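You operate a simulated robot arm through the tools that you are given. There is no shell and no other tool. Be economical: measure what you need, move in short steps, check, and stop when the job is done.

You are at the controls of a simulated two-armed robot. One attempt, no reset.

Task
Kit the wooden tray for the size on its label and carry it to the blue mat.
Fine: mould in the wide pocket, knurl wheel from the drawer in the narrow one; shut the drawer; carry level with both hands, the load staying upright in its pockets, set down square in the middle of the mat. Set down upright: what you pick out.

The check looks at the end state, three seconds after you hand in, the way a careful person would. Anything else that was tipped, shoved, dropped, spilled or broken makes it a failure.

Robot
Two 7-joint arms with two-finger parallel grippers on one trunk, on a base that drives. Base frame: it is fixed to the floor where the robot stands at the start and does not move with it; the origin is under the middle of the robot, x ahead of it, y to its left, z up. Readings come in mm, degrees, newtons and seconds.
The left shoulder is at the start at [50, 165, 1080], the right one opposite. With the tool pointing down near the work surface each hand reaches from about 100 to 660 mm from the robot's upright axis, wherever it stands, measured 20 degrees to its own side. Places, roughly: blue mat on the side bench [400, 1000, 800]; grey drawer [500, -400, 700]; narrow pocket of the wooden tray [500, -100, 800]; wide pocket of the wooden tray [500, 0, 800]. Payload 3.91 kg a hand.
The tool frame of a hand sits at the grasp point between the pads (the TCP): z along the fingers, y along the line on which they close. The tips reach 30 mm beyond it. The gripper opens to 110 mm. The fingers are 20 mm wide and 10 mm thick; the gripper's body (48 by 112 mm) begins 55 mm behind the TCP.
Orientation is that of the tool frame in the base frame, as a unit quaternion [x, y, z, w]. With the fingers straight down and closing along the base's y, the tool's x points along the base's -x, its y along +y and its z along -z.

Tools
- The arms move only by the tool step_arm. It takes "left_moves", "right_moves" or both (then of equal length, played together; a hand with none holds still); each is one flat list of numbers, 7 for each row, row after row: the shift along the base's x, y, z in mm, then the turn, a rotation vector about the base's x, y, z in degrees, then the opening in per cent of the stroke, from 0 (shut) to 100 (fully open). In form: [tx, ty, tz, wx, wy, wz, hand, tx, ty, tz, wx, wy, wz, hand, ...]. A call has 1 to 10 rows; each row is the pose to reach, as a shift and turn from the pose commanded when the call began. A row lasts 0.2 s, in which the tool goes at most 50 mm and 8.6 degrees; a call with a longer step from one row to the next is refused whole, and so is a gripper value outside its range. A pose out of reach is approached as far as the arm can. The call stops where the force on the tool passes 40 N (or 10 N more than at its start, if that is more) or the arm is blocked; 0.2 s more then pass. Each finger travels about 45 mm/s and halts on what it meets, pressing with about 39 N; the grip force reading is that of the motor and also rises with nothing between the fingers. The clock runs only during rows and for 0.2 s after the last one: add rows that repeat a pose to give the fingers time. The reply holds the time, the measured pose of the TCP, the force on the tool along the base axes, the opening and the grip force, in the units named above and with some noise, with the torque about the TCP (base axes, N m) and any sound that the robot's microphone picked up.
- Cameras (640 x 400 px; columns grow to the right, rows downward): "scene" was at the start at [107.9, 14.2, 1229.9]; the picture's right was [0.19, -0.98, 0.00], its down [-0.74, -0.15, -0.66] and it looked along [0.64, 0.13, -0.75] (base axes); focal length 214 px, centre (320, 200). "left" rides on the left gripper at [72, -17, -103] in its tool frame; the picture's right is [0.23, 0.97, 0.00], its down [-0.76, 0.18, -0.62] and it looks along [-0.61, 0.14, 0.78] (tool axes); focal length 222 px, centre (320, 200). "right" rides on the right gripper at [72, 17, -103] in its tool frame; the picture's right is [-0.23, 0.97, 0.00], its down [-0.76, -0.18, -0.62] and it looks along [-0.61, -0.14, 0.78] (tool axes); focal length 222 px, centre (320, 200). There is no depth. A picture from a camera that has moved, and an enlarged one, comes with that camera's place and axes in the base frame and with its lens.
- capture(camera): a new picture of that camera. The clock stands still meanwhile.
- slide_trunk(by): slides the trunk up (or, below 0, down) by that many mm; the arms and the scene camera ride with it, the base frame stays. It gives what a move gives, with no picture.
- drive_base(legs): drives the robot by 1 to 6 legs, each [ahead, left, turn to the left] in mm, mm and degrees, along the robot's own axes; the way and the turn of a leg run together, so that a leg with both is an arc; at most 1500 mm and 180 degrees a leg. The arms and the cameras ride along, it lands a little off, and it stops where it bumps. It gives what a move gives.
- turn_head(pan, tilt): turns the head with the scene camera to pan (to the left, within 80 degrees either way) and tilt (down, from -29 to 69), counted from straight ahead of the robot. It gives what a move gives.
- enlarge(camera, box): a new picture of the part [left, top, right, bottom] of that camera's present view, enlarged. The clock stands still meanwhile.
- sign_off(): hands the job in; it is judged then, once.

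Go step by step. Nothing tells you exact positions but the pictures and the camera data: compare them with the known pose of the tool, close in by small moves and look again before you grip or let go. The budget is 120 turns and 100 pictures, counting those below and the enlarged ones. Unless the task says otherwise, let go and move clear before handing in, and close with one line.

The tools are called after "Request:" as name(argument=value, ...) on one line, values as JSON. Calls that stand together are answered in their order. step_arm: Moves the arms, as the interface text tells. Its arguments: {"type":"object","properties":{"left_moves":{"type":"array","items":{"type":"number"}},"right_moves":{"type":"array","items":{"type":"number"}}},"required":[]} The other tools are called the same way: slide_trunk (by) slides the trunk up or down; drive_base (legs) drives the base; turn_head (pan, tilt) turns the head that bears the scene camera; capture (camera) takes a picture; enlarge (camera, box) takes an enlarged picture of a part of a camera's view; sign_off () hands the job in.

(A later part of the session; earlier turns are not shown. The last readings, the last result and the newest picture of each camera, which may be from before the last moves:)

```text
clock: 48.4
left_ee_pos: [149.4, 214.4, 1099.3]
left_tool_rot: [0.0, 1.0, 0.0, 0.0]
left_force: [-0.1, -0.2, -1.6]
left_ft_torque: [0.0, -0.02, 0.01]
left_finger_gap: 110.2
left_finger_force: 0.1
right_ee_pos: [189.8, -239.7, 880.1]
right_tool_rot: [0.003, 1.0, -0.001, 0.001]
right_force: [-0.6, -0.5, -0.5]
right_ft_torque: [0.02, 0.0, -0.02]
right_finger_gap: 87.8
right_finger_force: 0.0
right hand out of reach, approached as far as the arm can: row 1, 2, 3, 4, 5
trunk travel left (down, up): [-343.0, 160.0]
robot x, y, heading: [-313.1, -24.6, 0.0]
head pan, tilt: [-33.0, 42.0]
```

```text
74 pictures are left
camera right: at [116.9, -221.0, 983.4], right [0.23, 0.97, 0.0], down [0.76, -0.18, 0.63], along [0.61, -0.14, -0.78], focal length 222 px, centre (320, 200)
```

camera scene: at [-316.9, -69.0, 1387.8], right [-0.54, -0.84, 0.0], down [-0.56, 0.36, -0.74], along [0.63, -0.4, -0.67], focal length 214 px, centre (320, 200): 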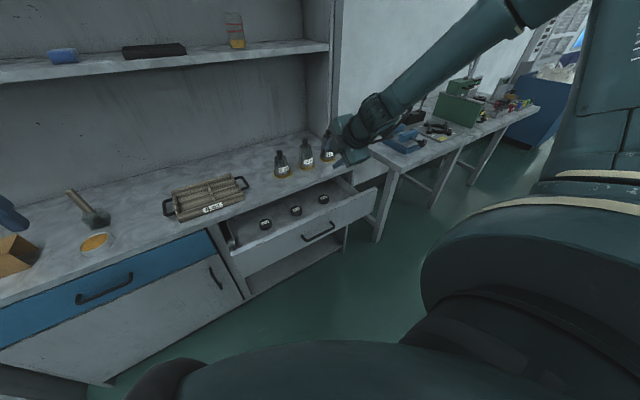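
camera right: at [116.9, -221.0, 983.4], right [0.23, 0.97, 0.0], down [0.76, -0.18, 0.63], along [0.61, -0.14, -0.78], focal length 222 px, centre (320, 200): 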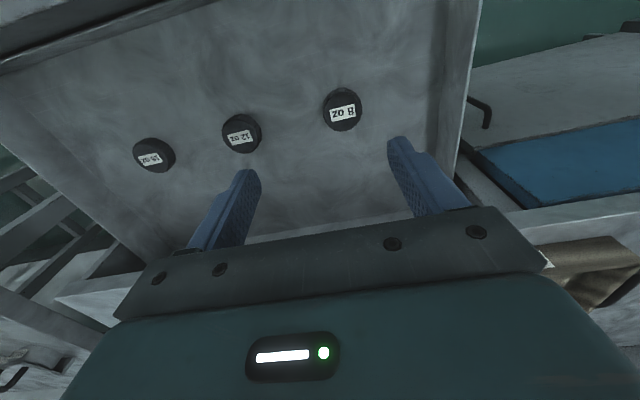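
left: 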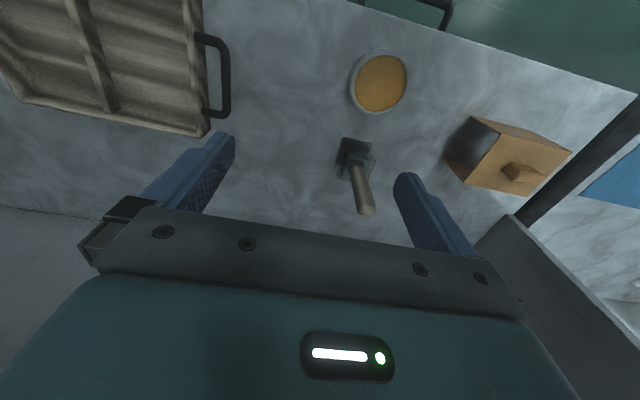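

The 8 oz wheel is now at about (221,-211), top near z 645. I shift the base so the hand is right over it, then check.

Request:
drive_base(legs=[[32, 29, 0]])

Request:
slide_trunk(by=-150)

Request:
capture(camera="right")

```text
clock: 49.4
left_ee_pos: [181.5, 243.6, 1098.3]
left_tool_rot: [-0.001, 1.0, 0.0, -0.001]
left_force: [-0.8, -0.5, -0.4]
left_ft_torque: [-0.01, 0.03, -0.06]
left_finger_gap: 110.0
left_finger_force: 0.1
right_ee_pos: [221.0, -210.1, 881.2]
right_tool_rot: [0.002, 1.0, 0.0, 0.001]
right_force: [-0.7, -0.6, 0.4]
right_ft_torque: [0.02, 0.02, -0.02]
right_finger_gap: 87.8
right_finger_force: 0.0
trunk travel left (down, up): [-343.0, 160.0]
robot x, y, heading: [-282.3, 4.8, 0.1]
head pan, tilt: [-33.0, 42.0]
```

```text
clock: 51.1
left_ee_pos: [179.7, 241.7, 948.0]
left_tool_rot: [-0.001, 1.0, 0.0, 0.0]
left_force: [0.1, 0.0, -0.5]
left_ft_torque: [0.01, -0.01, 0.02]
left_finger_gap: 110.2
left_finger_force: 0.0
right_ee_pos: [220.1, -209.6, 732.1]
right_tool_rot: [0.002, 1.0, 0.0, 0.001]
right_force: [0.4, -0.2, -0.3]
right_ft_torque: [0.04, 0.0, -0.02]
right_finger_gap: 87.9
right_finger_force: 0.0
trunk travel left (down, up): [-193.0, 310.0]
robot x, y, heading: [-277.6, 7.9, 0.2]
head pan, tilt: [-33.0, 42.0]
```

```text
73 pictures are left
camera right: at [148.3, -192.9, 833.4], right [0.23, 0.97, 0.0], down [0.76, -0.18, 0.63], along [0.61, -0.14, -0.78], focal length 222 px, centre (320, 200)
```

right: 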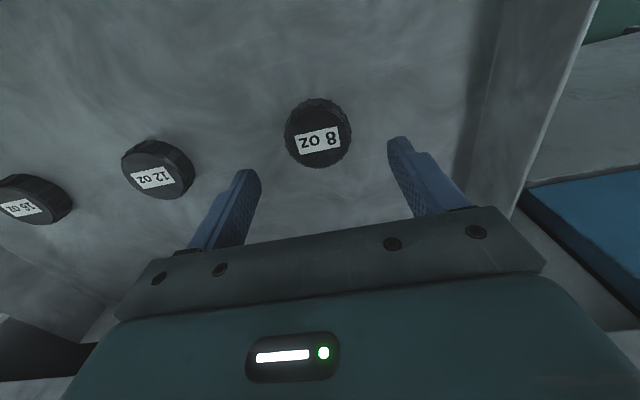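

Well centred (x +3). I go down 55 mm more and look again.

Request:
slide_trunk(by=-52)

Request:
step_arm(right_moves=[3, -1, -5, 0, 0, 0, 80, 3, -1, -10, 0, 0, 0, 80])

Request:
capture(camera="right")

```text
clock: 52.0
left_ee_pos: [179.6, 242.2, 897.6]
left_tool_rot: [-0.001, 1.0, 0.0, 0.0]
left_force: [-0.7, -0.4, 0.8]
left_ft_torque: [0.0, -0.01, -0.02]
left_finger_gap: 109.8
left_finger_force: 0.0
right_ee_pos: [220.5, -210.1, 677.9]
right_tool_rot: [0.001, 1.0, 0.0, 0.003]
right_force: [-0.3, 0.3, -0.4]
right_ft_torque: [-0.04, 0.02, 0.0]
right_finger_gap: 88.1
right_finger_force: 0.1
trunk travel left (down, up): [-141.0, 362.0]
robot x, y, heading: [-277.7, 8.0, 0.2]
head pan, tilt: [-33.0, 42.0]
```

```text
clock: 52.6
left_ee_pos: [179.5, 242.7, 897.0]
left_tool_rot: [-0.002, 1.0, 0.001, 0.0]
left_force: [-0.1, -0.4, 0.3]
left_ft_torque: [-0.01, 0.02, -0.01]
left_finger_gap: 109.7
left_finger_force: 0.0
right_ee_pos: [218.7, -214.2, 670.7]
right_tool_rot: [0.002, 1.0, 0.001, 0.003]
right_force: [-1.0, 0.8, 0.9]
right_ft_torque: [-0.02, 0.02, 0.0]
right_finger_gap: 87.9
right_finger_force: 0.2
right hand out of reach, approached as far as the arm can: row 1, 2
trunk travel left (down, up): [-141.0, 362.0]
robot x, y, heading: [-280.4, 3.0, -0.1]
head pan, tilt: [-33.0, 42.0]
```

```text
72 pictures are left
camera right: at [146.4, -196.9, 773.6], right [0.23, 0.97, 0.0], down [0.76, -0.18, 0.63], along [0.61, -0.14, -0.78], focal length 222 px, centre (320, 200)
```

right: 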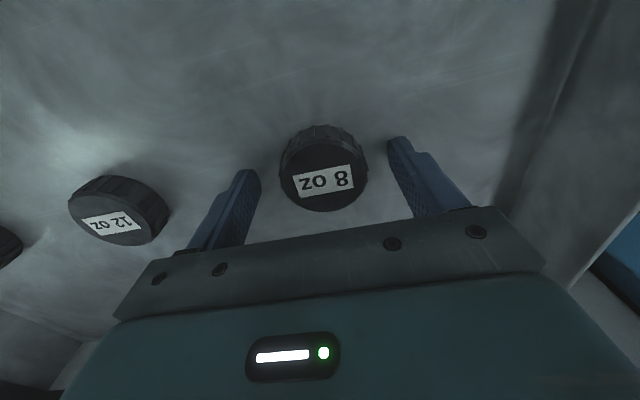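

Wheel top is about z 640, centre (225,-211). I nudge ahead 6 mm, lower 18 mm and close on it.

Request:
drive_base(legs=[[6, 2, 0]])

Request:
slide_trunk(by=-18)

Request:
capture(camera="right")

```text
clock: 53.4
left_ee_pos: [186.6, 243.4, 896.8]
left_tool_rot: [-0.001, 1.0, 0.0, 0.0]
left_force: [0.0, 1.1, 0.1]
left_ft_torque: [0.0, 0.02, 0.0]
left_finger_gap: 110.0
left_finger_force: 0.1
right_ee_pos: [225.0, -213.5, 671.5]
right_tool_rot: [0.001, 1.0, 0.001, 0.002]
right_force: [-0.4, -0.3, 0.0]
right_ft_torque: [-0.02, -0.01, 0.0]
right_finger_gap: 87.8
right_finger_force: 0.0
trunk travel left (down, up): [-141.0, 362.0]
robot x, y, heading: [-272.5, 4.6, -0.2]
head pan, tilt: [-33.0, 42.0]
```

```text
clock: 54.0
left_ee_pos: [185.7, 245.2, 880.3]
left_tool_rot: [0.0, 1.0, 0.0, 0.001]
left_force: [-0.3, 0.1, 0.1]
left_ft_torque: [-0.03, 0.03, 0.0]
left_finger_gap: 110.1
left_finger_force: 0.0
right_ee_pos: [230.9, -211.8, 663.6]
right_tool_rot: [0.002, 1.0, 0.001, 0.015]
right_force: [2.7, 0.0, 10.6]
right_ft_torque: [-0.55, 0.0, 0.0]
right_finger_gap: 87.9
right_finger_force: 0.0
trunk travel left (down, up): [-124.0, 379.0]
robot x, y, heading: [-274.8, 2.8, -0.0]
head pan, tilt: [-33.0, 42.0]
stopped: the force on the tool passed its limit at 46 N (the readings are from after the stop); the commanded pose is now the measured one
```

```text
71 pictures are left
camera right: at [156.4, -195.0, 764.0], right [0.23, 0.97, 0.01], down [0.74, -0.18, 0.64], along [0.63, -0.14, -0.77], focal length 222 px, centre (320, 200)
```

right: 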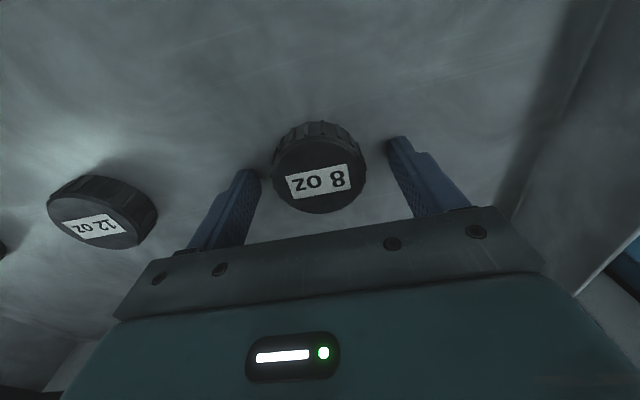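

The drawer floor is at tip height ~633, so the wheel centre is really about (219,-210). I lift 5 mm, back 11 mm and straighten the small tilt.

Request:
slide_trunk(by=5)

Request:
drive_base(legs=[[-11, 0, 0]])

Request:
step_arm(right_moves=[0, 0, 0, 0, 1.5, 0, 80])

Request:
capture(camera="right")

```text
clock: 54.5
left_ee_pos: [187.0, 243.0, 884.8]
left_tool_rot: [-0.001, 1.0, 0.0, -0.002]
left_force: [0.7, 0.0, 0.8]
left_ft_torque: [0.0, -0.01, -0.01]
left_finger_gap: 109.8
left_finger_force: 0.0
right_ee_pos: [228.5, -212.8, 664.8]
right_tool_rot: [0.003, 1.0, 0.001, 0.01]
right_force: [0.6, 0.1, -0.4]
right_ft_torque: [-0.02, -0.05, 0.01]
right_finger_gap: 87.9
right_finger_force: 0.2
trunk travel left (down, up): [-129.0, 374.0]
robot x, y, heading: [-271.9, 8.2, 0.4]
head pan, tilt: [-33.0, 42.0]
```

```text
clock: 55.2
left_ee_pos: [174.9, 244.5, 884.9]
left_tool_rot: [0.001, 1.0, 0.0, -0.001]
left_force: [0.3, -0.8, 0.3]
left_ft_torque: [0.0, 0.02, -0.03]
left_finger_gap: 109.8
left_finger_force: 0.0
right_ee_pos: [218.7, -211.8, 666.8]
right_tool_rot: [0.003, 1.0, 0.001, 0.011]
right_force: [0.1, 0.2, -0.6]
right_ft_torque: [0.01, -0.02, 0.0]
right_finger_gap: 88.2
right_finger_force: 0.1
trunk travel left (down, up): [-129.0, 374.0]
robot x, y, heading: [-288.5, 7.4, 0.4]
head pan, tilt: [-33.0, 42.0]
```

```text
clock: 55.6
left_ee_pos: [175.6, 243.3, 884.9]
left_tool_rot: [0.0, 1.0, 0.0, 0.0]
left_force: [0.8, -0.6, -0.3]
left_ft_torque: [0.0, 0.01, 0.0]
left_finger_gap: 109.9
left_finger_force: 0.1
right_ee_pos: [217.5, -212.9, 666.5]
right_tool_rot: [0.003, 1.0, 0.002, -0.002]
right_force: [0.2, -0.2, 0.5]
right_ft_torque: [-0.01, -0.01, 0.01]
right_finger_gap: 88.1
right_finger_force: 0.0
trunk travel left (down, up): [-129.0, 374.0]
robot x, y, heading: [-283.8, 4.1, 0.2]
head pan, tilt: [-33.0, 42.0]
```

```text
70 pictures are left
camera right: at [146.3, -195.9, 769.5], right [0.23, 0.97, 0.0], down [0.76, -0.18, 0.62], along [0.6, -0.14, -0.78], focal length 222 px, centre (320, 200)
```

right: 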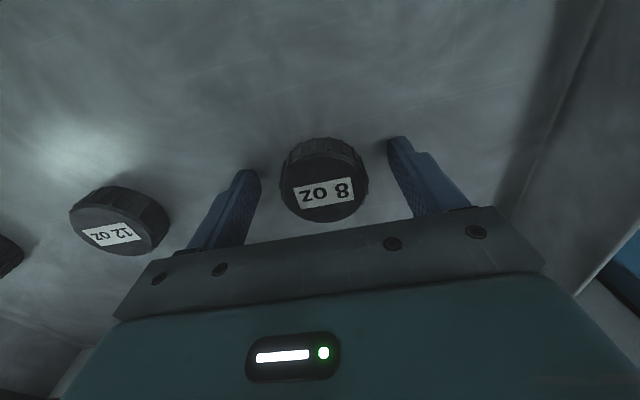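

Aligned. Closing on the wheel.

Request:
step_arm(right_moves=[1, 0, 0, 0, 0, 0, 60, 1, 1, 0, 0, 0, 0, 45, 1, 1, 0, 0, 0, 0, 40, 1, 1, 0, 0, 0, 0, 35, 1, 1, 0, 0, 0, 0, 35, 1, 1, 0, 0, 0, 0, 35])

Request:
slide_trunk(by=40)

Request:
capture(camera="right")

```text
clock: 57.0
left_ee_pos: [175.8, 245.0, 884.6]
left_tool_rot: [0.0, 1.0, -0.001, -0.001]
left_force: [-1.1, -0.1, -0.6]
left_ft_torque: [0.02, 0.02, -0.01]
left_finger_gap: 110.1
left_finger_force: 0.1
right_ee_pos: [217.3, -213.6, 667.4]
right_tool_rot: [0.002, 1.0, 0.001, -0.002]
right_force: [-0.4, 0.9, -0.2]
right_ft_torque: [0.02, 0.05, -0.04]
right_finger_gap: 54.9
right_finger_force: 39.0
trunk travel left (down, up): [-129.0, 374.0]
robot x, y, heading: [-285.2, 11.3, 0.1]
head pan, tilt: [-33.0, 42.0]
```

```text
clock: 57.9
left_ee_pos: [175.6, 243.7, 925.1]
left_tool_rot: [0.0, 1.0, -0.001, 0.0]
left_force: [1.1, 0.9, -0.2]
left_ft_torque: [0.02, 0.0, 0.0]
left_finger_gap: 110.4
left_finger_force: 0.1
right_ee_pos: [218.0, -214.2, 706.8]
right_tool_rot: [0.002, 1.0, 0.002, -0.003]
right_force: [-0.2, 0.4, -3.0]
right_ft_torque: [-0.05, 0.07, -0.01]
right_finger_gap: 55.0
right_finger_force: 39.1
trunk travel left (down, up): [-169.0, 334.0]
robot x, y, heading: [-288.5, 4.9, -0.1]
head pan, tilt: [-33.0, 42.0]
```

```text
69 pictures are left
camera right: at [146.9, -196.3, 809.7], right [0.23, 0.97, 0.0], down [0.76, -0.18, 0.62], along [0.6, -0.14, -0.79], focal length 222 px, centre (320, 200)
```

right: 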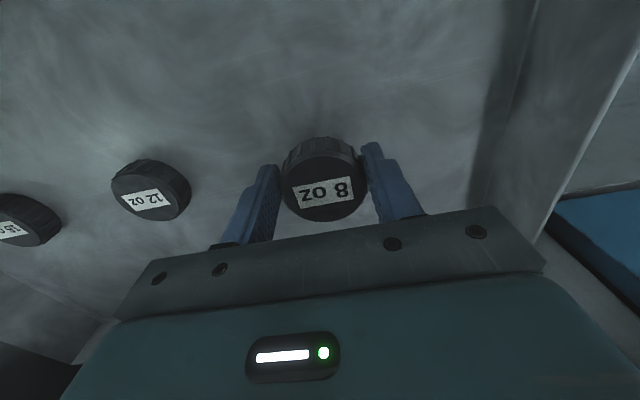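

The wheel is held. I raise to clear the tray rim and drive so that the wheel is over the narrow pocket.

Request:
slide_trunk(by=215)

Request:
drive_base(legs=[[263, 105, 0]])

Request:
capture(camera="right")

```text
clock: 60.2
left_ee_pos: [175.3, 243.1, 1138.9]
left_tool_rot: [0.0, 1.0, 0.0, -0.001]
left_force: [-0.1, 1.1, -0.8]
left_ft_torque: [0.05, -0.02, 0.02]
left_finger_gap: 110.2
left_finger_force: 0.0
right_ee_pos: [218.6, -214.3, 922.6]
right_tool_rot: [0.003, 1.0, 0.001, -0.003]
right_force: [-0.8, -0.2, -2.9]
right_ft_torque: [0.04, 0.01, 0.0]
right_finger_gap: 55.1
right_finger_force: 38.8
trunk travel left (down, up): [-384.0, 119.0]
robot x, y, heading: [-282.4, 5.2, -0.0]
head pan, tilt: [-33.0, 42.0]
```

```text
clock: 62.1
left_ee_pos: [441.3, 349.5, 1140.8]
left_tool_rot: [-0.001, 1.0, 0.0, -0.001]
left_force: [0.7, -0.1, 0.3]
left_ft_torque: [-0.03, 0.0, 0.03]
left_finger_gap: 109.8
left_finger_force: 0.1
right_ee_pos: [483.2, -107.6, 921.7]
right_tool_rot: [0.002, 1.0, 0.001, -0.002]
right_force: [0.5, 0.2, -3.1]
right_ft_torque: [0.03, 0.04, -0.02]
right_finger_gap: 55.0
right_finger_force: 39.2
trunk travel left (down, up): [-384.0, 119.0]
robot x, y, heading: [-19.1, 111.6, 0.2]
head pan, tilt: [-33.0, 42.0]
```

```text
68 pictures are left
camera right: at [412.6, -91.7, 1024.6], right [0.23, 0.97, 0.0], down [0.76, -0.18, 0.62], along [0.6, -0.14, -0.79], focal length 222 px, centre (320, 200)
```

right: 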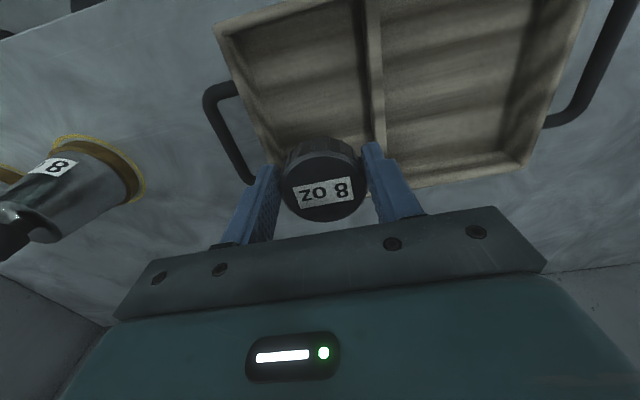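

The wheel is over the narrow pocket, about 4 mm too far toward the divider. I shift that and lower until just above the pocket floor.

Request:
step_arm(right_moves=[-2, -4, -10, 0, 0, 0, 35])

Request:
slide_trunk(by=-50)

Request:
capture(camera="right")

```text
clock: 62.5
left_ee_pos: [439.4, 348.2, 1139.8]
left_tool_rot: [-0.001, 1.0, -0.001, -0.001]
left_force: [-0.9, 0.5, 0.2]
left_ft_torque: [-0.02, -0.03, 0.0]
left_finger_gap: 109.8
left_finger_force: 0.1
right_ee_pos: [480.4, -113.5, 911.8]
right_tool_rot: [0.002, 1.0, 0.002, -0.002]
right_force: [0.3, 0.3, -2.9]
right_ft_torque: [-0.03, 0.08, -0.05]
right_finger_gap: 54.8
right_finger_force: 38.5
trunk travel left (down, up): [-384.0, 119.0]
robot x, y, heading: [-21.3, 115.0, 0.3]
head pan, tilt: [-33.0, 42.0]
```

```text
clock: 63.5
left_ee_pos: [438.9, 347.7, 1090.0]
left_tool_rot: [-0.001, 1.0, -0.001, -0.001]
left_force: [0.0, 0.6, 1.2]
left_ft_torque: [0.0, 0.04, -0.01]
left_finger_gap: 110.0
left_finger_force: 0.1
right_ee_pos: [480.6, -114.2, 861.7]
right_tool_rot: [0.002, 1.0, 0.001, -0.002]
right_force: [0.6, -0.4, -2.8]
right_ft_torque: [-0.02, 0.04, -0.01]
right_finger_gap: 54.9
right_finger_force: 39.2
trunk travel left (down, up): [-334.0, 169.0]
robot x, y, heading: [-22.3, 111.1, -0.0]
head pan, tilt: [-33.0, 42.0]
```

```text
67 pictures are left
camera right: at [408.8, -96.3, 965.4], right [0.23, 0.97, 0.0], down [0.76, -0.18, 0.62], along [0.6, -0.14, -0.78], focal length 222 px, centre (320, 200)
```

right: 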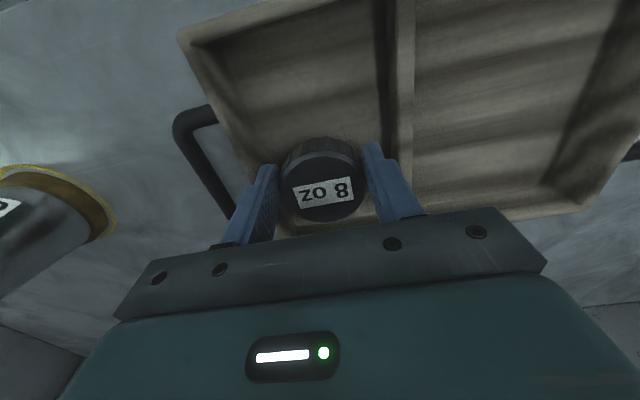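

Clear on both sides. I lower gently and watch the force for contact.

Request:
slide_trunk(by=-15)

Request:
step_arm(right_moves=[0, 0, -2, 0, 0, 0, 35, 0, 0, -3, 0, 0, 0, 35])

```text
clock: 64.1
left_ee_pos: [440.3, 348.3, 1075.6]
left_tool_rot: [0.0, 1.0, 0.001, 0.0]
left_force: [1.4, 0.4, 0.4]
left_ft_torque: [0.01, 0.01, 0.02]
left_finger_gap: 109.9
left_finger_force: 0.1
right_ee_pos: [479.2, -113.9, 847.0]
right_tool_rot: [0.002, 1.0, 0.001, -0.002]
right_force: [0.2, -0.1, -3.7]
right_ft_torque: [0.02, 0.04, 0.01]
right_finger_gap: 54.8
right_finger_force: 39.4
trunk travel left (down, up): [-319.0, 184.0]
robot x, y, heading: [-22.0, 108.5, 0.3]
head pan, tilt: [-33.0, 42.0]
```

```text
clock: 64.7
left_ee_pos: [441.0, 348.7, 1075.1]
left_tool_rot: [-0.001, 1.0, 0.0, -0.002]
left_force: [0.3, 0.3, 1.0]
left_ft_torque: [0.01, 0.01, -0.02]
left_finger_gap: 110.1
left_finger_force: 0.0
right_ee_pos: [478.9, -113.5, 845.1]
right_tool_rot: [0.002, 1.0, 0.003, -0.001]
right_force: [0.2, -0.1, -3.7]
right_ft_torque: [-0.02, 0.01, 0.02]
right_finger_gap: 55.2
right_finger_force: 39.3
trunk travel left (down, up): [-319.0, 184.0]
robot x, y, heading: [-22.7, 110.6, -0.1]
head pan, tilt: [-33.0, 42.0]
```

Request:
step_arm(right_moves=[0, 0, -1, 0, 0, 0, 35, 0, 0, -2, 0, 0, 0, 35, 0, 0, -3, 0, 0, 0, 35])

Request:
capture(camera="right")

```text
clock: 65.5
left_ee_pos: [440.4, 348.9, 1075.4]
left_tool_rot: [-0.001, 1.0, 0.0, -0.001]
left_force: [-0.3, -0.2, -0.8]
left_ft_torque: [0.01, -0.02, 0.01]
left_finger_gap: 110.1
left_finger_force: 0.1
right_ee_pos: [477.1, -116.4, 840.7]
right_tool_rot: [0.002, 1.0, 0.002, -0.001]
right_force: [1.2, 0.8, -3.2]
right_ft_torque: [-0.02, 0.03, 0.02]
right_finger_gap: 54.8
right_finger_force: 39.5
right hand out of reach, approached as far as the arm can: row 2, 3
trunk travel left (down, up): [-319.0, 184.0]
robot x, y, heading: [-18.0, 112.8, 0.3]
head pan, tilt: [-33.0, 42.0]
```

```text
66 pictures are left
camera right: at [407.0, -98.6, 945.2], right [0.23, 0.97, 0.0], down [0.76, -0.18, 0.62], along [0.6, -0.14, -0.78], focal length 222 px, centre (320, 200)
```

right: 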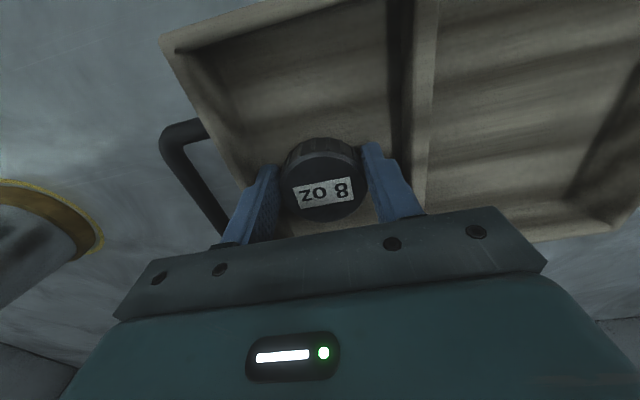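

Request:
slide_trunk(by=-3)

Request:
slide_trunk(by=-3)

```text
clock: 66.0
left_ee_pos: [438.6, 349.4, 1072.9]
left_tool_rot: [-0.001, 1.0, 0.001, 0.0]
left_force: [-0.2, 0.0, -0.1]
left_ft_torque: [0.01, 0.01, -0.01]
left_finger_gap: 110.2
left_finger_force: 0.1
right_ee_pos: [479.0, -115.7, 842.9]
right_tool_rot: [0.002, 1.0, 0.002, 0.001]
right_force: [-2.2, -4.4, 16.0]
right_ft_torque: [-0.32, 0.4, 0.0]
right_finger_gap: 54.8
right_finger_force: 39.2
trunk travel left (down, up): [-316.0, 187.0]
robot x, y, heading: [-18.8, 112.1, -0.0]
head pan, tilt: [-33.0, 42.0]
```

```text
clock: 66.5
left_ee_pos: [437.7, 349.6, 1070.6]
left_tool_rot: [-0.001, 1.0, -0.001, 0.0]
left_force: [-0.9, 0.3, -0.1]
left_ft_torque: [0.01, -0.01, -0.03]
left_finger_gap: 110.1
left_finger_force: 0.0
right_ee_pos: [477.6, -115.8, 840.9]
right_tool_rot: [0.002, 1.0, 0.001, 0.003]
right_force: [-5.3, -7.9, 36.1]
right_ft_torque: [-0.84, 0.42, 0.03]
right_finger_gap: 54.8
right_finger_force: 38.5
trunk travel left (down, up): [-313.0, 190.0]
robot x, y, heading: [-22.0, 111.4, 0.2]
head pan, tilt: [-33.0, 42.0]
```

Contact made. I relieve the push, open slightly and lift away.

Request:
slide_trunk(by=4)

Request:
step_arm(right_moves=[0, 2, 0, 0, 0, 0, 54, 0, 2, 0, 0, 0, 0, 56, 0, 2, 0, 0, 0, 0, 56])

Request:
slide_trunk(by=90)

Request:
capture(camera="right")

```text
clock: 67.1
left_ee_pos: [439.8, 347.8, 1073.7]
left_tool_rot: [-0.001, 1.0, 0.0, 0.0]
left_force: [0.3, 0.3, -0.2]
left_ft_torque: [-0.01, -0.04, 0.03]
left_finger_gap: 110.2
left_finger_force: 0.0
right_ee_pos: [475.8, -115.1, 840.4]
right_tool_rot: [0.002, 1.0, 0.002, 0.0]
right_force: [0.3, -4.1, 17.1]
right_ft_torque: [-0.51, -0.44, -0.23]
right_finger_gap: 54.7
right_finger_force: 39.0
trunk travel left (down, up): [-317.0, 186.0]
robot x, y, heading: [-20.7, 113.2, 0.2]
head pan, tilt: [-33.0, 42.0]
```

```text
clock: 67.9
left_ee_pos: [438.8, 349.3, 1073.7]
left_tool_rot: [-0.001, 1.0, -0.001, 0.0]
left_force: [0.9, 0.2, 0.5]
left_ft_torque: [0.0, -0.02, -0.01]
left_finger_gap: 110.2
left_finger_force: 0.0
right_ee_pos: [477.4, -113.8, 840.4]
right_tool_rot: [0.001, 1.0, 0.004, -0.001]
right_force: [2.8, 4.7, 9.4]
right_ft_torque: [-0.36, -0.01, 0.14]
right_finger_gap: 59.1
right_finger_force: 0.0
trunk travel left (down, up): [-317.0, 186.0]
robot x, y, heading: [-18.4, 110.0, -0.0]
head pan, tilt: [-33.0, 42.0]
```

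```text
clock: 69.1
left_ee_pos: [439.5, 348.8, 1163.4]
left_tool_rot: [-0.001, 1.0, 0.0, 0.0]
left_force: [0.4, -0.3, 1.1]
left_ft_torque: [0.0, 0.0, 0.0]
left_finger_gap: 110.0
left_finger_force: 0.0
right_ee_pos: [477.9, -114.4, 931.2]
right_tool_rot: [0.002, 1.0, 0.002, 0.0]
right_force: [0.4, -0.2, -0.1]
right_ft_torque: [-0.01, -0.04, 0.01]
right_finger_gap: 61.7
right_finger_force: 0.1
trunk travel left (down, up): [-407.0, 96.0]
robot x, y, heading: [-20.2, 108.4, 0.3]
head pan, tilt: [-33.0, 42.0]
```

```text
65 pictures are left
camera right: at [406.6, -97.4, 1033.6], right [0.23, 0.97, 0.0], down [0.76, -0.18, 0.62], along [0.61, -0.14, -0.78], focal length 222 px, centre (320, 200)
```

right: 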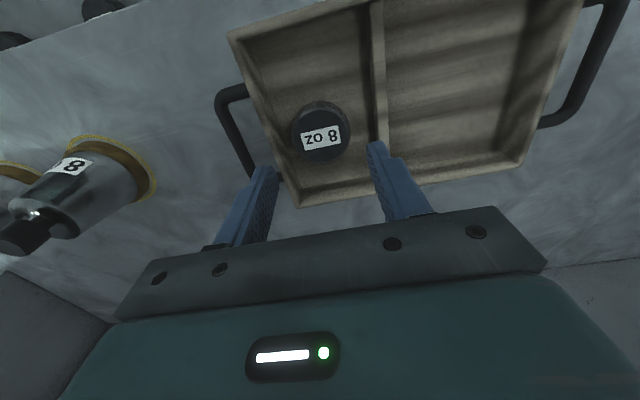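

The wheel sits flat in its pocket. Next I shut the drawer: back off, move right and line up closed fingers in front of the handle bar.

Request:
step_arm(right_moves=[-25, 0, 0, 0, 0, 0, 40, -50, 0, 0, 0, 0, 0, 20, -75, 0, 0, 0, 0, 0, 0, -90, 0, 0, 0, 0, 0, 0, -90, 0, 0, 0, 0, 0, 0])

Request:
drive_base(legs=[[-415, 0, 0], [0, -260, 0]])

Request:
capture(camera="right")

Request:
capture(camera="scene")

```text
clock: 70.3
left_ee_pos: [439.6, 348.6, 1163.8]
left_tool_rot: [-0.001, 1.0, 0.0, 0.0]
left_force: [1.0, -0.1, 0.8]
left_ft_torque: [0.0, 0.04, 0.02]
left_finger_gap: 110.1
left_finger_force: 0.1
right_ee_pos: [388.0, -114.8, 931.3]
right_tool_rot: [0.001, 1.0, 0.002, -0.001]
right_force: [0.5, -0.3, 0.0]
right_ft_torque: [-0.05, 0.02, -0.02]
right_finger_gap: 0.1
right_finger_force: 38.4
trunk travel left (down, up): [-407.0, 96.0]
robot x, y, heading: [-18.3, 109.7, 0.2]
head pan, tilt: [-33.0, 42.0]
```

```text
clock: 75.3
left_ee_pos: [32.7, 98.9, 1163.0]
left_tool_rot: [-0.007, 1.0, 0.0, 0.001]
left_force: [0.2, -0.6, -0.2]
left_ft_torque: [0.05, 0.04, -0.02]
left_finger_gap: 110.0
left_finger_force: 0.0
right_ee_pos: [-12.6, -365.1, 931.4]
right_tool_rot: [-0.005, 1.0, 0.003, -0.001]
right_force: [0.3, 0.2, 0.3]
right_ft_torque: [-0.02, -0.03, 0.0]
right_finger_gap: 0.1
right_finger_force: 38.0
trunk travel left (down, up): [-407.0, 96.0]
robot x, y, heading: [-424.8, -145.5, 0.8]
head pan, tilt: [-33.0, 42.0]
```

```text
64 pictures are left
camera right: at [-83.7, -349.4, 1033.9], right [0.22, 0.98, 0.01], down [0.76, -0.17, 0.62], along [0.61, -0.13, -0.78], focal length 222 px, centre (320, 200)
```

right: 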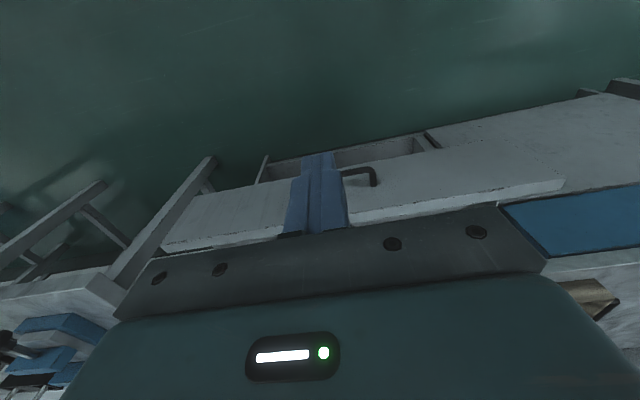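

```text
63 pictures are left
camera scene: at [-320.3, -190.1, 1346.9], right [-0.53, -0.85, 0.0], down [-0.57, 0.36, -0.74], along [0.63, -0.4, -0.67], focal length 214 px, centre (320, 200)
```

scene: 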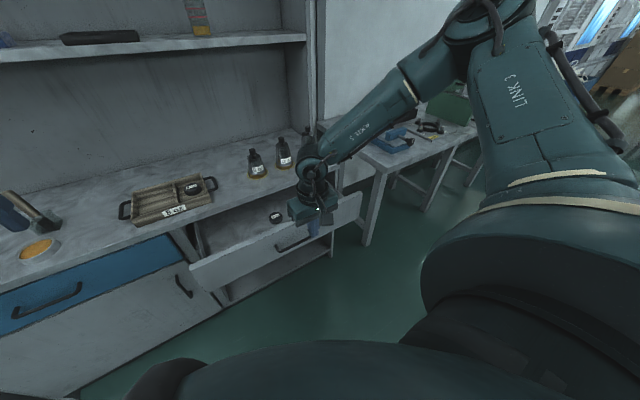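

The drawer front is now near x 165 with the handle bar at ≈134 (the base nudged it inward as I drove up, harmlessly). I lower the fingers in front of the bar and push the drawer shut by driving forward.

Request:
slide_trunk(by=-219)

Request:
capture(camera="right")

```text
clock: 77.6
left_ee_pos: [34.6, 99.3, 943.9]
left_tool_rot: [-0.008, 1.0, -0.001, 0.0]
left_force: [0.5, -0.6, 1.0]
left_ft_torque: [0.01, 0.02, 0.01]
left_finger_gap: 109.9
left_finger_force: 0.1
right_ee_pos: [-12.4, -365.2, 711.9]
right_tool_rot: [-0.004, 1.0, 0.003, -0.001]
right_force: [-0.8, 0.4, 0.9]
right_ft_torque: [0.01, -0.01, 0.02]
right_finger_gap: 0.0
right_finger_force: 37.6
trunk travel left (down, up): [-188.0, 315.0]
robot x, y, heading: [-422.5, -150.0, 0.9]
head pan, tilt: [-33.0, 42.0]
```

```text
62 pictures are left
camera right: at [-83.8, -349.3, 815.0], right [0.22, 0.98, 0.0], down [0.76, -0.17, 0.62], along [0.61, -0.13, -0.78], focal length 222 px, centre (320, 200)
```

right: 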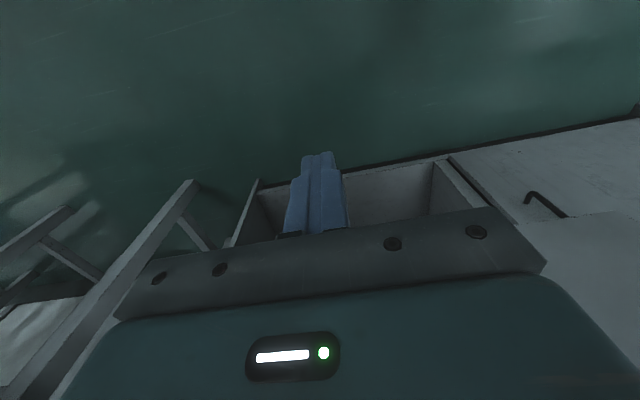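

Request:
drive_base(legs=[[125, 0, -0.5], [190, 0, 0]])

Request:
capture(camera="right")

Request:
capture(camera="scene")

```text
clock: 80.0
left_ee_pos: [352.1, 97.7, 943.6]
left_tool_rot: [-0.004, 1.0, 0.0, -0.001]
left_force: [0.2, -0.6, 0.6]
left_ft_torque: [0.01, 0.01, 0.0]
left_finger_gap: 109.9
left_finger_force: 0.2
right_ee_pos: [302.0, -365.9, 711.1]
right_tool_rot: [-0.001, 1.0, 0.002, -0.001]
right_force: [-0.2, 0.3, -0.4]
right_ft_torque: [0.0, 0.02, 0.02]
right_finger_gap: 0.0
right_finger_force: 37.5
trunk travel left (down, up): [-188.0, 315.0]
robot x, y, heading: [-109.4, -142.0, 0.3]
head pan, tilt: [-33.0, 42.0]
```

```text
61 pictures are left
camera right: at [230.1, -349.4, 814.9], right [0.22, 0.97, 0.0], down [0.76, -0.18, 0.62], along [0.61, -0.14, -0.78], focal length 222 px, centre (320, 200)
```

right: 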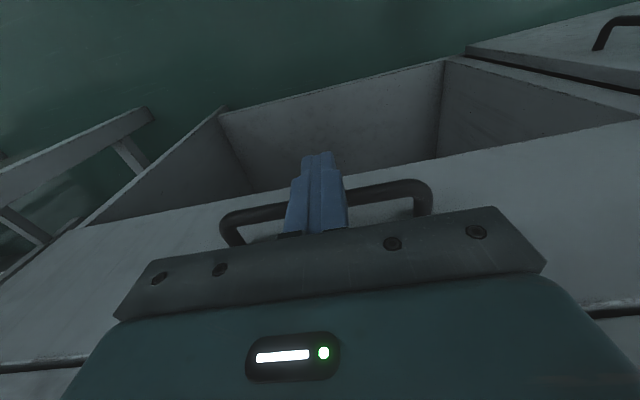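

```text
60 pictures are left
camera scene: at [-5.3, -188.4, 1127.9], right [-0.54, -0.84, 0.0], down [-0.56, 0.36, -0.74], along [0.63, -0.4, -0.67], focal length 214 px, centre (320, 200)
```

scene: 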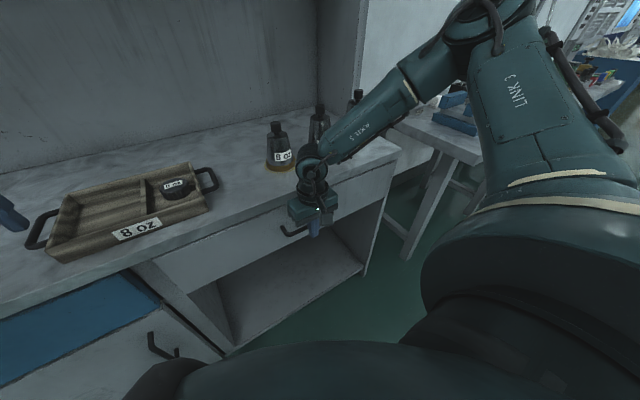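

Request:
enlarge(camera="scene", box=[140, 180, 300, 280])

Request:
step_arm(right_moves=[4, 0, 0, 0, 0, 0, 0, 8, 0, 0, 0, 0, 0, 0, 12, 0, 0, 0, 0, 0, 0, 16, 0, 0, 0, 0, 0, 0, 20, 0, 0, 0, 0, 0, 0])

```text
4.00 times, centred on (220, 230) of scene
camera zoom: at [-5.3, -188.4, 1127.9], right [-0.54, -0.84, 0.0], down [-0.56, 0.36, -0.74], along [0.63, -0.4, -0.67], focal length 858 px, centre (720, 80)
```

zoom: 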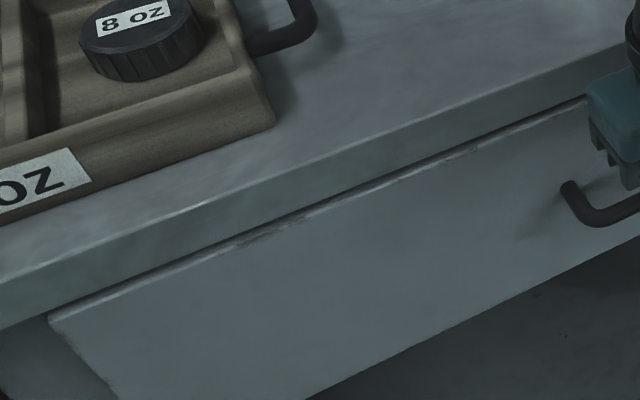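

```text
clock: 81.0
left_ee_pos: [349.9, 98.6, 944.7]
left_tool_rot: [-0.003, 1.0, 0.0, 0.0]
left_force: [0.0, -0.4, 0.4]
left_ft_torque: [0.0, -0.01, -0.02]
left_finger_gap: 110.0
left_finger_force: 0.1
right_ee_pos: [307.0, -366.1, 708.9]
right_tool_rot: [-0.001, 1.0, 0.001, -0.012]
right_force: [-6.7, 1.5, 0.4]
right_ft_torque: [-0.02, 0.09, 0.0]
right_finger_gap: 0.0
right_finger_force: 37.6
trunk travel left (down, up): [-188.0, 315.0]
robot x, y, heading: [-107.7, -146.3, 0.3]
head pan, tilt: [-33.0, 42.0]
stopped in row 4 (right hand): the force on the tool passed its limit at 44 N (the readings are from after the stop); the commanded pose is now the measured one
```

The push met firm resistance with the bar about where it began (~x 325). I back away, raise up and check the drawer gap.

Request:
step_arm(right_moves=[-20, 0, 0, 0, 0, 0, 0, -45, 0, 0, 0, 0, 0, 0])

Request:
slide_trunk(by=250)

Request:
turn_head(pan=-25, tilt=55)

Request:
capture(camera="scene")

Request:
capture(camera="right")

```text
clock: 81.6
left_ee_pos: [351.0, 97.4, 944.3]
left_tool_rot: [-0.003, 1.0, 0.0, 0.0]
left_force: [0.2, 0.0, 0.5]
left_ft_torque: [0.02, -0.01, -0.02]
left_finger_gap: 110.2
left_finger_force: 0.1
right_ee_pos: [262.0, -364.7, 709.9]
right_tool_rot: [-0.002, 1.0, 0.002, -0.009]
right_force: [0.7, 0.5, 0.7]
right_ft_torque: [-0.01, 0.0, 0.0]
right_finger_gap: 0.0
right_finger_force: 38.0
trunk travel left (down, up): [-188.0, 315.0]
robot x, y, heading: [-107.9, -140.8, 0.2]
head pan, tilt: [-33.0, 42.0]
```

```text
clock: 84.1
left_ee_pos: [351.1, 95.8, 1194.1]
left_tool_rot: [-0.003, 1.0, 0.0, -0.001]
left_force: [-0.3, 0.3, -0.7]
left_ft_torque: [-0.01, 0.02, 0.04]
left_finger_gap: 110.1
left_finger_force: 0.0
right_ee_pos: [262.7, -365.8, 959.8]
right_tool_rot: [0.0, 1.0, 0.002, -0.011]
right_force: [-0.5, 0.2, -1.2]
right_ft_torque: [-0.03, 0.06, 0.01]
right_finger_gap: 0.0
right_finger_force: 37.3
trunk travel left (down, up): [-438.0, 65.0]
robot x, y, heading: [-107.9, -143.5, 0.4]
head pan, tilt: [-33.0, 42.0]
```

```text
clock: 84.9
left_ee_pos: [351.1, 97.4, 1194.3]
left_tool_rot: [-0.002, 1.0, 0.0, 0.001]
left_force: [-0.3, 0.3, -0.7]
left_ft_torque: [-0.04, 0.01, -0.01]
left_finger_gap: 110.1
left_finger_force: 0.1
right_ee_pos: [262.2, -365.2, 960.6]
right_tool_rot: [-0.001, 1.0, 0.001, -0.01]
right_force: [-0.8, 0.1, -0.2]
right_ft_torque: [-0.01, 0.01, -0.03]
right_finger_gap: 0.1
right_finger_force: 37.5
trunk travel left (down, up): [-438.0, 65.0]
robot x, y, heading: [-109.2, -143.3, 0.0]
head pan, tilt: [-25.0, 55.0]
```

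```text
58 pictures are left
camera scene: at [-10.9, -173.5, 1360.2], right [-0.42, -0.91, 0.0], down [-0.74, 0.34, -0.57], along [0.52, -0.24, -0.82], focal length 214 px, centre (320, 200)
```

scene: 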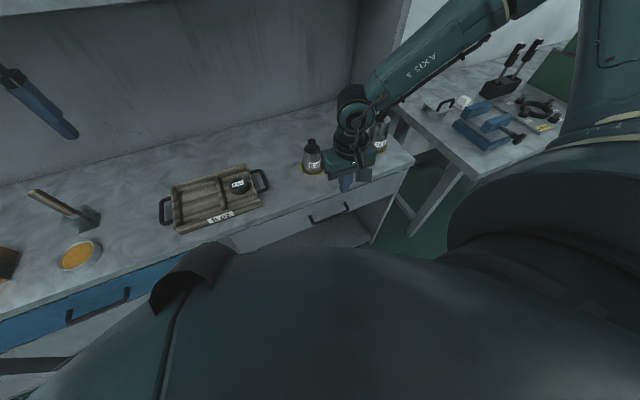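

```text
57 pictures are left
camera right: at [193.2, -349.1, 1064.3], right [0.23, 0.97, 0.0], down [0.77, -0.18, 0.61], along [0.59, -0.14, -0.79], focal length 222 px, centre (320, 200)
```

right: 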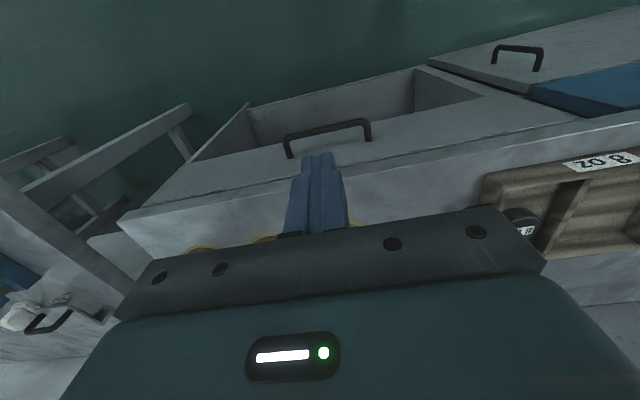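

Request:
enlarge(camera="right", box=[400, 50, 560, 150])

Request:
enlarge(camera="scene", box=[160, 180, 352, 300])

```text
4.00 times, centred on (480, 100) of right
camera zoom: at [193.2, -349.1, 1064.3], right [0.23, 0.97, 0.0], down [0.77, -0.18, 0.61], along [0.59, -0.14, -0.79], focal length 888 px, centre (-320, 600)
```

zoom: 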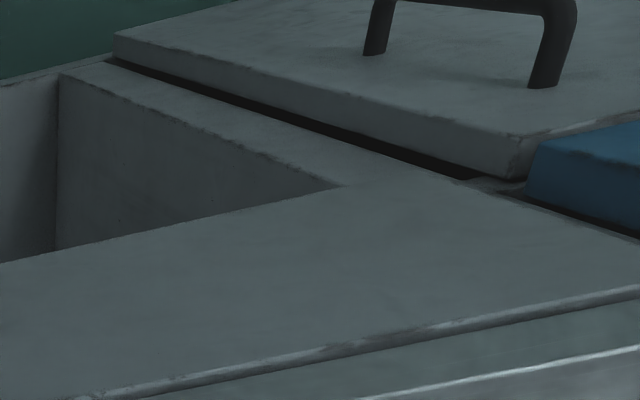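

```text
3.33 times, centred on (256, 240) of scene
camera zoom: at [-10.9, -173.5, 1360.2], right [-0.42, -0.91, 0.0], down [-0.74, 0.34, -0.57], along [0.52, -0.24, -0.82], focal length 715 px, centre (533, 67)
```

zoom: 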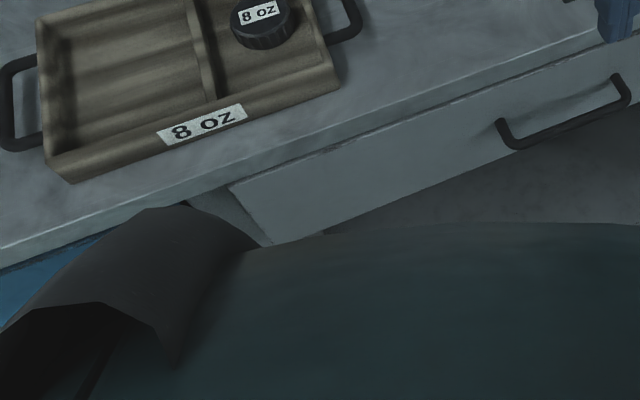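

The grey drawer is flush with its frame, so it is shut. Now the 8 oz mould: I estimate its axis at (472,-367) and knob top at z≈930. I open the right hand, pull the left hand back a little, raise and approach.

Request:
step_arm(left_moves=[-30, 0, 0, 0, 0, 0, 100, -60, 0, 0, 0, 0, 0, 100, -90, 0, 0, 0, 0, 0, 100, -120, 0, 0, 0, 0, 0, 100, -150, 0, 0, 0, 0, 0, 100], right_moves=[0, 0, 0, 0, -1.3, 0, 15, 0, 0, 0, 0, -1.3, 0, 30, 0, 0, 0, 0, -1.3, 0, 45, 0, 0, 0, 0, -1.3, 0, 55, 0, 0, 0, 0, -1.3, 0, 55])

Request:
slide_trunk(by=35)

Request:
drive_base(legs=[[130, -3, 0]])

Request:
capture(camera="right")

```text
clock: 86.1
left_ee_pos: [200.8, 97.7, 1196.2]
left_tool_rot: [-0.003, 1.0, 0.0, 0.0]
left_force: [0.3, 0.2, -0.1]
left_ft_torque: [0.04, -0.01, -0.01]
left_finger_gap: 109.9
left_finger_force: 0.1
right_ee_pos: [262.0, -364.7, 959.8]
right_tool_rot: [-0.001, 1.0, 0.002, 0.001]
right_force: [1.2, -0.1, 0.6]
right_ft_torque: [0.01, 0.01, 0.02]
right_finger_gap: 60.7
right_finger_force: 0.1
trunk travel left (down, up): [-438.0, 65.0]
robot x, y, heading: [-108.6, -141.5, 0.1]
head pan, tilt: [-25.0, 55.0]
```

```text
clock: 86.9
left_ee_pos: [202.9, 97.1, 1232.0]
left_tool_rot: [-0.004, 1.0, -0.001, 0.0]
left_force: [0.6, 0.0, -0.5]
left_ft_torque: [-0.01, 0.0, 0.01]
left_finger_gap: 110.2
left_finger_force: 0.1
right_ee_pos: [263.1, -366.3, 995.5]
right_tool_rot: [-0.001, 1.0, 0.002, 0.001]
right_force: [0.0, 0.7, -0.4]
right_ft_torque: [-0.01, -0.01, 0.01]
right_finger_gap: 60.3
right_finger_force: 0.0
trunk travel left (down, up): [-473.0, 30.0]
robot x, y, heading: [-105.2, -145.7, 0.3]
head pan, tilt: [-25.0, 55.0]
```

```text
clock: 88.2
left_ee_pos: [328.6, 94.7, 1230.2]
left_tool_rot: [-0.003, 1.0, -0.001, -0.001]
left_force: [0.5, 0.2, -0.7]
left_ft_torque: [0.02, -0.01, 0.02]
left_finger_gap: 109.9
left_finger_force: 0.1
right_ee_pos: [389.9, -368.3, 993.9]
right_tool_rot: [0.0, 1.0, 0.002, 0.001]
right_force: [0.5, -1.8, -0.2]
right_ft_torque: [0.01, 0.04, -0.01]
right_finger_gap: 60.3
right_finger_force: 0.1
trunk travel left (down, up): [-473.0, 30.0]
robot x, y, heading: [24.6, -145.4, 0.2]
head pan, tilt: [-25.0, 55.0]
```

```text
54 pictures are left
camera right: at [318.7, -351.3, 1097.5], right [0.23, 0.97, 0.0], down [0.76, -0.18, 0.62], along [0.61, -0.14, -0.78], focal length 222 px, centre (320, 200)
```

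right: 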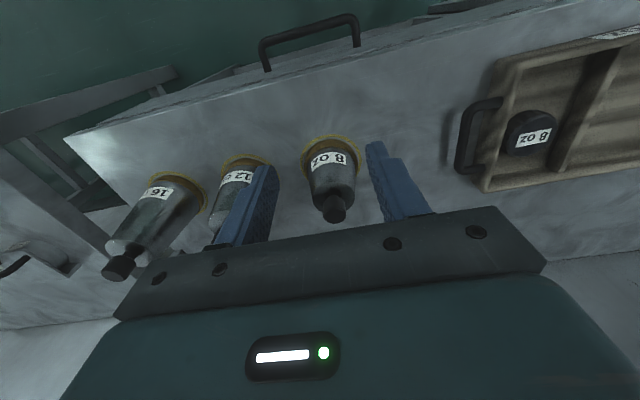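

The mould axis is consistently (472,-371), knob top 930. I keep the left hand back and drive ahead 82 mm to hover over the knob.

Request:
step_arm(left_moves=[-30, 0, 0, 0, 0, 0, 100, -60, 0, 0, 0, 0, 0, 100, -85, 0, 0, 0, 0, 0, 100])

Request:
drive_base(legs=[[82, -3, 0]])

Request:
capture(camera="right")

```text
clock: 89.0
left_ee_pos: [242.3, 95.4, 1231.4]
left_tool_rot: [-0.003, 1.0, 0.0, 0.0]
left_force: [1.0, -0.2, 0.4]
left_ft_torque: [-0.03, 0.0, -0.02]
left_finger_gap: 110.2
left_finger_force: 0.1
right_ee_pos: [389.4, -368.2, 995.1]
right_tool_rot: [0.0, 1.0, 0.002, 0.001]
right_force: [-1.0, 0.8, -1.1]
right_ft_torque: [0.04, -0.01, 0.0]
right_finger_gap: 60.6
right_finger_force: 0.0
trunk travel left (down, up): [-473.0, 30.0]
robot x, y, heading: [16.4, -143.0, 0.2]
head pan, tilt: [-25.0, 55.0]
```

```text
clock: 90.1
left_ee_pos: [306.9, 92.6, 1232.0]
left_tool_rot: [-0.003, 1.0, -0.001, 0.0]
left_force: [0.0, -0.8, 0.0]
left_ft_torque: [0.02, 0.0, 0.01]
left_finger_gap: 110.0
left_finger_force: 0.0
right_ee_pos: [455.7, -370.4, 995.6]
right_tool_rot: [0.0, 1.0, 0.001, 0.003]
right_force: [-0.3, -0.3, 0.0]
right_ft_torque: [0.0, 0.0, -0.01]
right_finger_gap: 60.4
right_finger_force: 0.0
trunk travel left (down, up): [-473.0, 30.0]
robot x, y, heading: [86.1, -146.4, 0.1]
head pan, tilt: [-25.0, 55.0]
stopped in leg 1: the robot was blocked; the commanded pose is now the measured one
```

```text
53 pictures are left
camera right: at [383.0, -353.9, 1098.2], right [0.23, 0.97, 0.0], down [0.76, -0.18, 0.63], along [0.61, -0.14, -0.78], focal length 222 px, centre (320, 200)
```

right: 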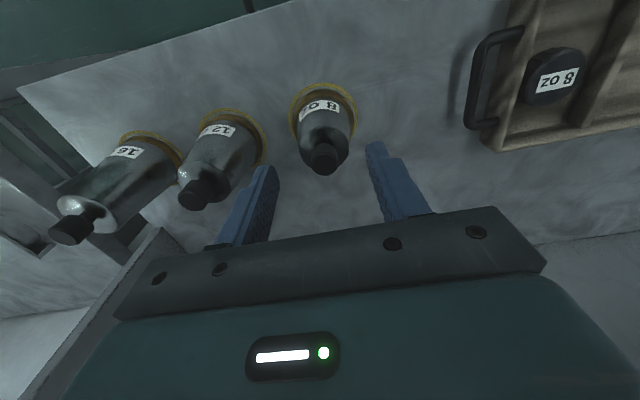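

The base touched the cabinet; I back it off 25 mm and use arm reach instead.

Request:
drive_base(legs=[[-30, 0, 0]])

Request:
step_arm(right_moves=[15, 0, 0, 0, 0, 0, 55, 30, 0, 0, 0, 0, 0, 55, 46, 0, 0, 0, 0, 0, 55])

Request:
capture(camera="right")

```text
clock: 90.9
left_ee_pos: [276.3, 92.4, 1231.9]
left_tool_rot: [-0.002, 1.0, -0.001, 0.0]
left_force: [-0.8, 0.0, 0.2]
left_ft_torque: [-0.03, -0.01, -0.02]
left_finger_gap: 110.0
left_finger_force: 0.2
right_ee_pos: [425.8, -370.4, 996.0]
right_tool_rot: [0.0, 1.0, 0.002, 0.003]
right_force: [-0.3, -0.2, 0.9]
right_ft_torque: [0.0, 0.0, 0.01]
right_finger_gap: 60.5
right_finger_force: 0.1
trunk travel left (down, up): [-473.0, 30.0]
robot x, y, heading: [55.8, -145.6, 0.2]
head pan, tilt: [-25.0, 55.0]
```

```text
clock: 91.7
left_ee_pos: [278.9, 92.6, 1230.4]
left_tool_rot: [-0.002, 1.0, -0.001, 0.0]
left_force: [0.0, 0.4, 0.1]
left_ft_torque: [-0.04, -0.01, 0.02]
left_finger_gap: 110.2
left_finger_force: 0.1
right_ee_pos: [471.0, -369.0, 996.3]
right_tool_rot: [0.001, 1.0, 0.001, 0.002]
right_force: [0.0, -0.1, -0.3]
right_ft_torque: [0.0, -0.02, 0.03]
right_finger_gap: 60.4
right_finger_force: 0.1
trunk travel left (down, up): [-473.0, 30.0]
robot x, y, heading: [56.1, -146.9, 0.5]
head pan, tilt: [-25.0, 55.0]
```

```text
52 pictures are left
camera right: at [398.6, -352.5, 1097.9], right [0.23, 0.97, 0.0], down [0.76, -0.18, 0.63], along [0.61, -0.14, -0.78], focal length 222 px, centre (320, 200)
```

right: 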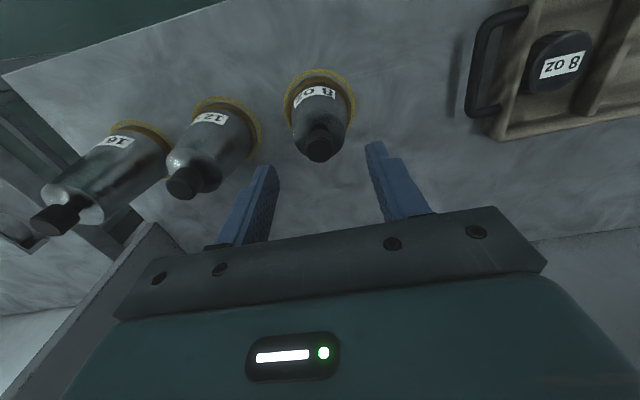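

Request:
enlarge(camera="right", box=[256, 50, 384, 180])

```text
3.08 times, centred on (320, 115) of right
camera zoom: at [398.6, -352.5, 1097.9], right [0.23, 0.97, 0.0], down [0.76, -0.18, 0.63], along [0.61, -0.14, -0.78], focal length 684 px, centre (320, 462)
```

zoom: 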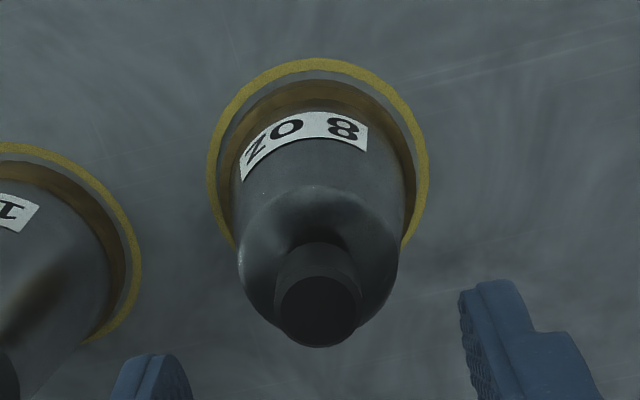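

Refined axis: (477,-371), knob top ≈929. I shift 5 mm and descend so the tips are just past the knob top, then check.

Request:
step_arm(right_moves=[5, -2, -10, 0, 0, 0, 55, 5, -2, -25, 0, 0, 0, 55, 5, -2, -42, 0, 0, 0, 55])

Request:
enlarge(camera="right", box=[220, 80, 412, 230])

```text
clock: 92.5
left_ee_pos: [278.7, 92.0, 1230.0]
left_tool_rot: [-0.003, 1.0, 0.0, -0.001]
left_force: [0.2, 0.3, 0.9]
left_ft_torque: [0.0, 0.01, 0.0]
left_finger_gap: 109.9
left_finger_force: 0.1
right_ee_pos: [476.3, -371.7, 952.2]
right_tool_rot: [0.0, 1.0, 0.001, 0.001]
right_force: [-0.5, -0.2, 0.5]
right_ft_torque: [0.0, -0.01, 0.0]
right_finger_gap: 60.5
right_finger_force: 0.0
trunk travel left (down, up): [-473.0, 30.0]
robot x, y, heading: [53.9, -145.8, 0.4]
head pan, tilt: [-25.0, 55.0]
```

```text
2.67 times, centred on (316, 155) of right
camera zoom: at [404.5, -354.9, 1055.3], right [0.23, 0.97, 0.0], down [0.76, -0.18, 0.63], along [0.61, -0.14, -0.78], focal length 592 px, centre (331, 320)
```

zoom: 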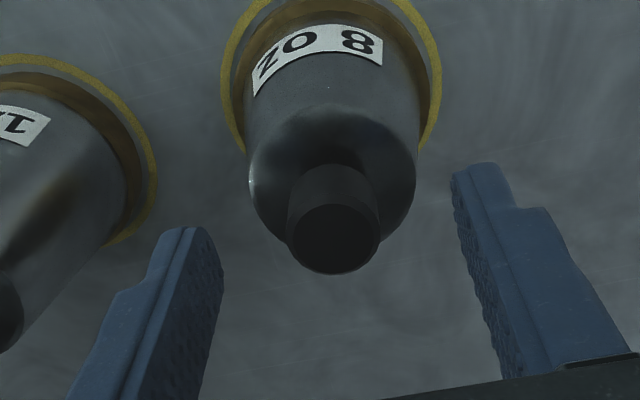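

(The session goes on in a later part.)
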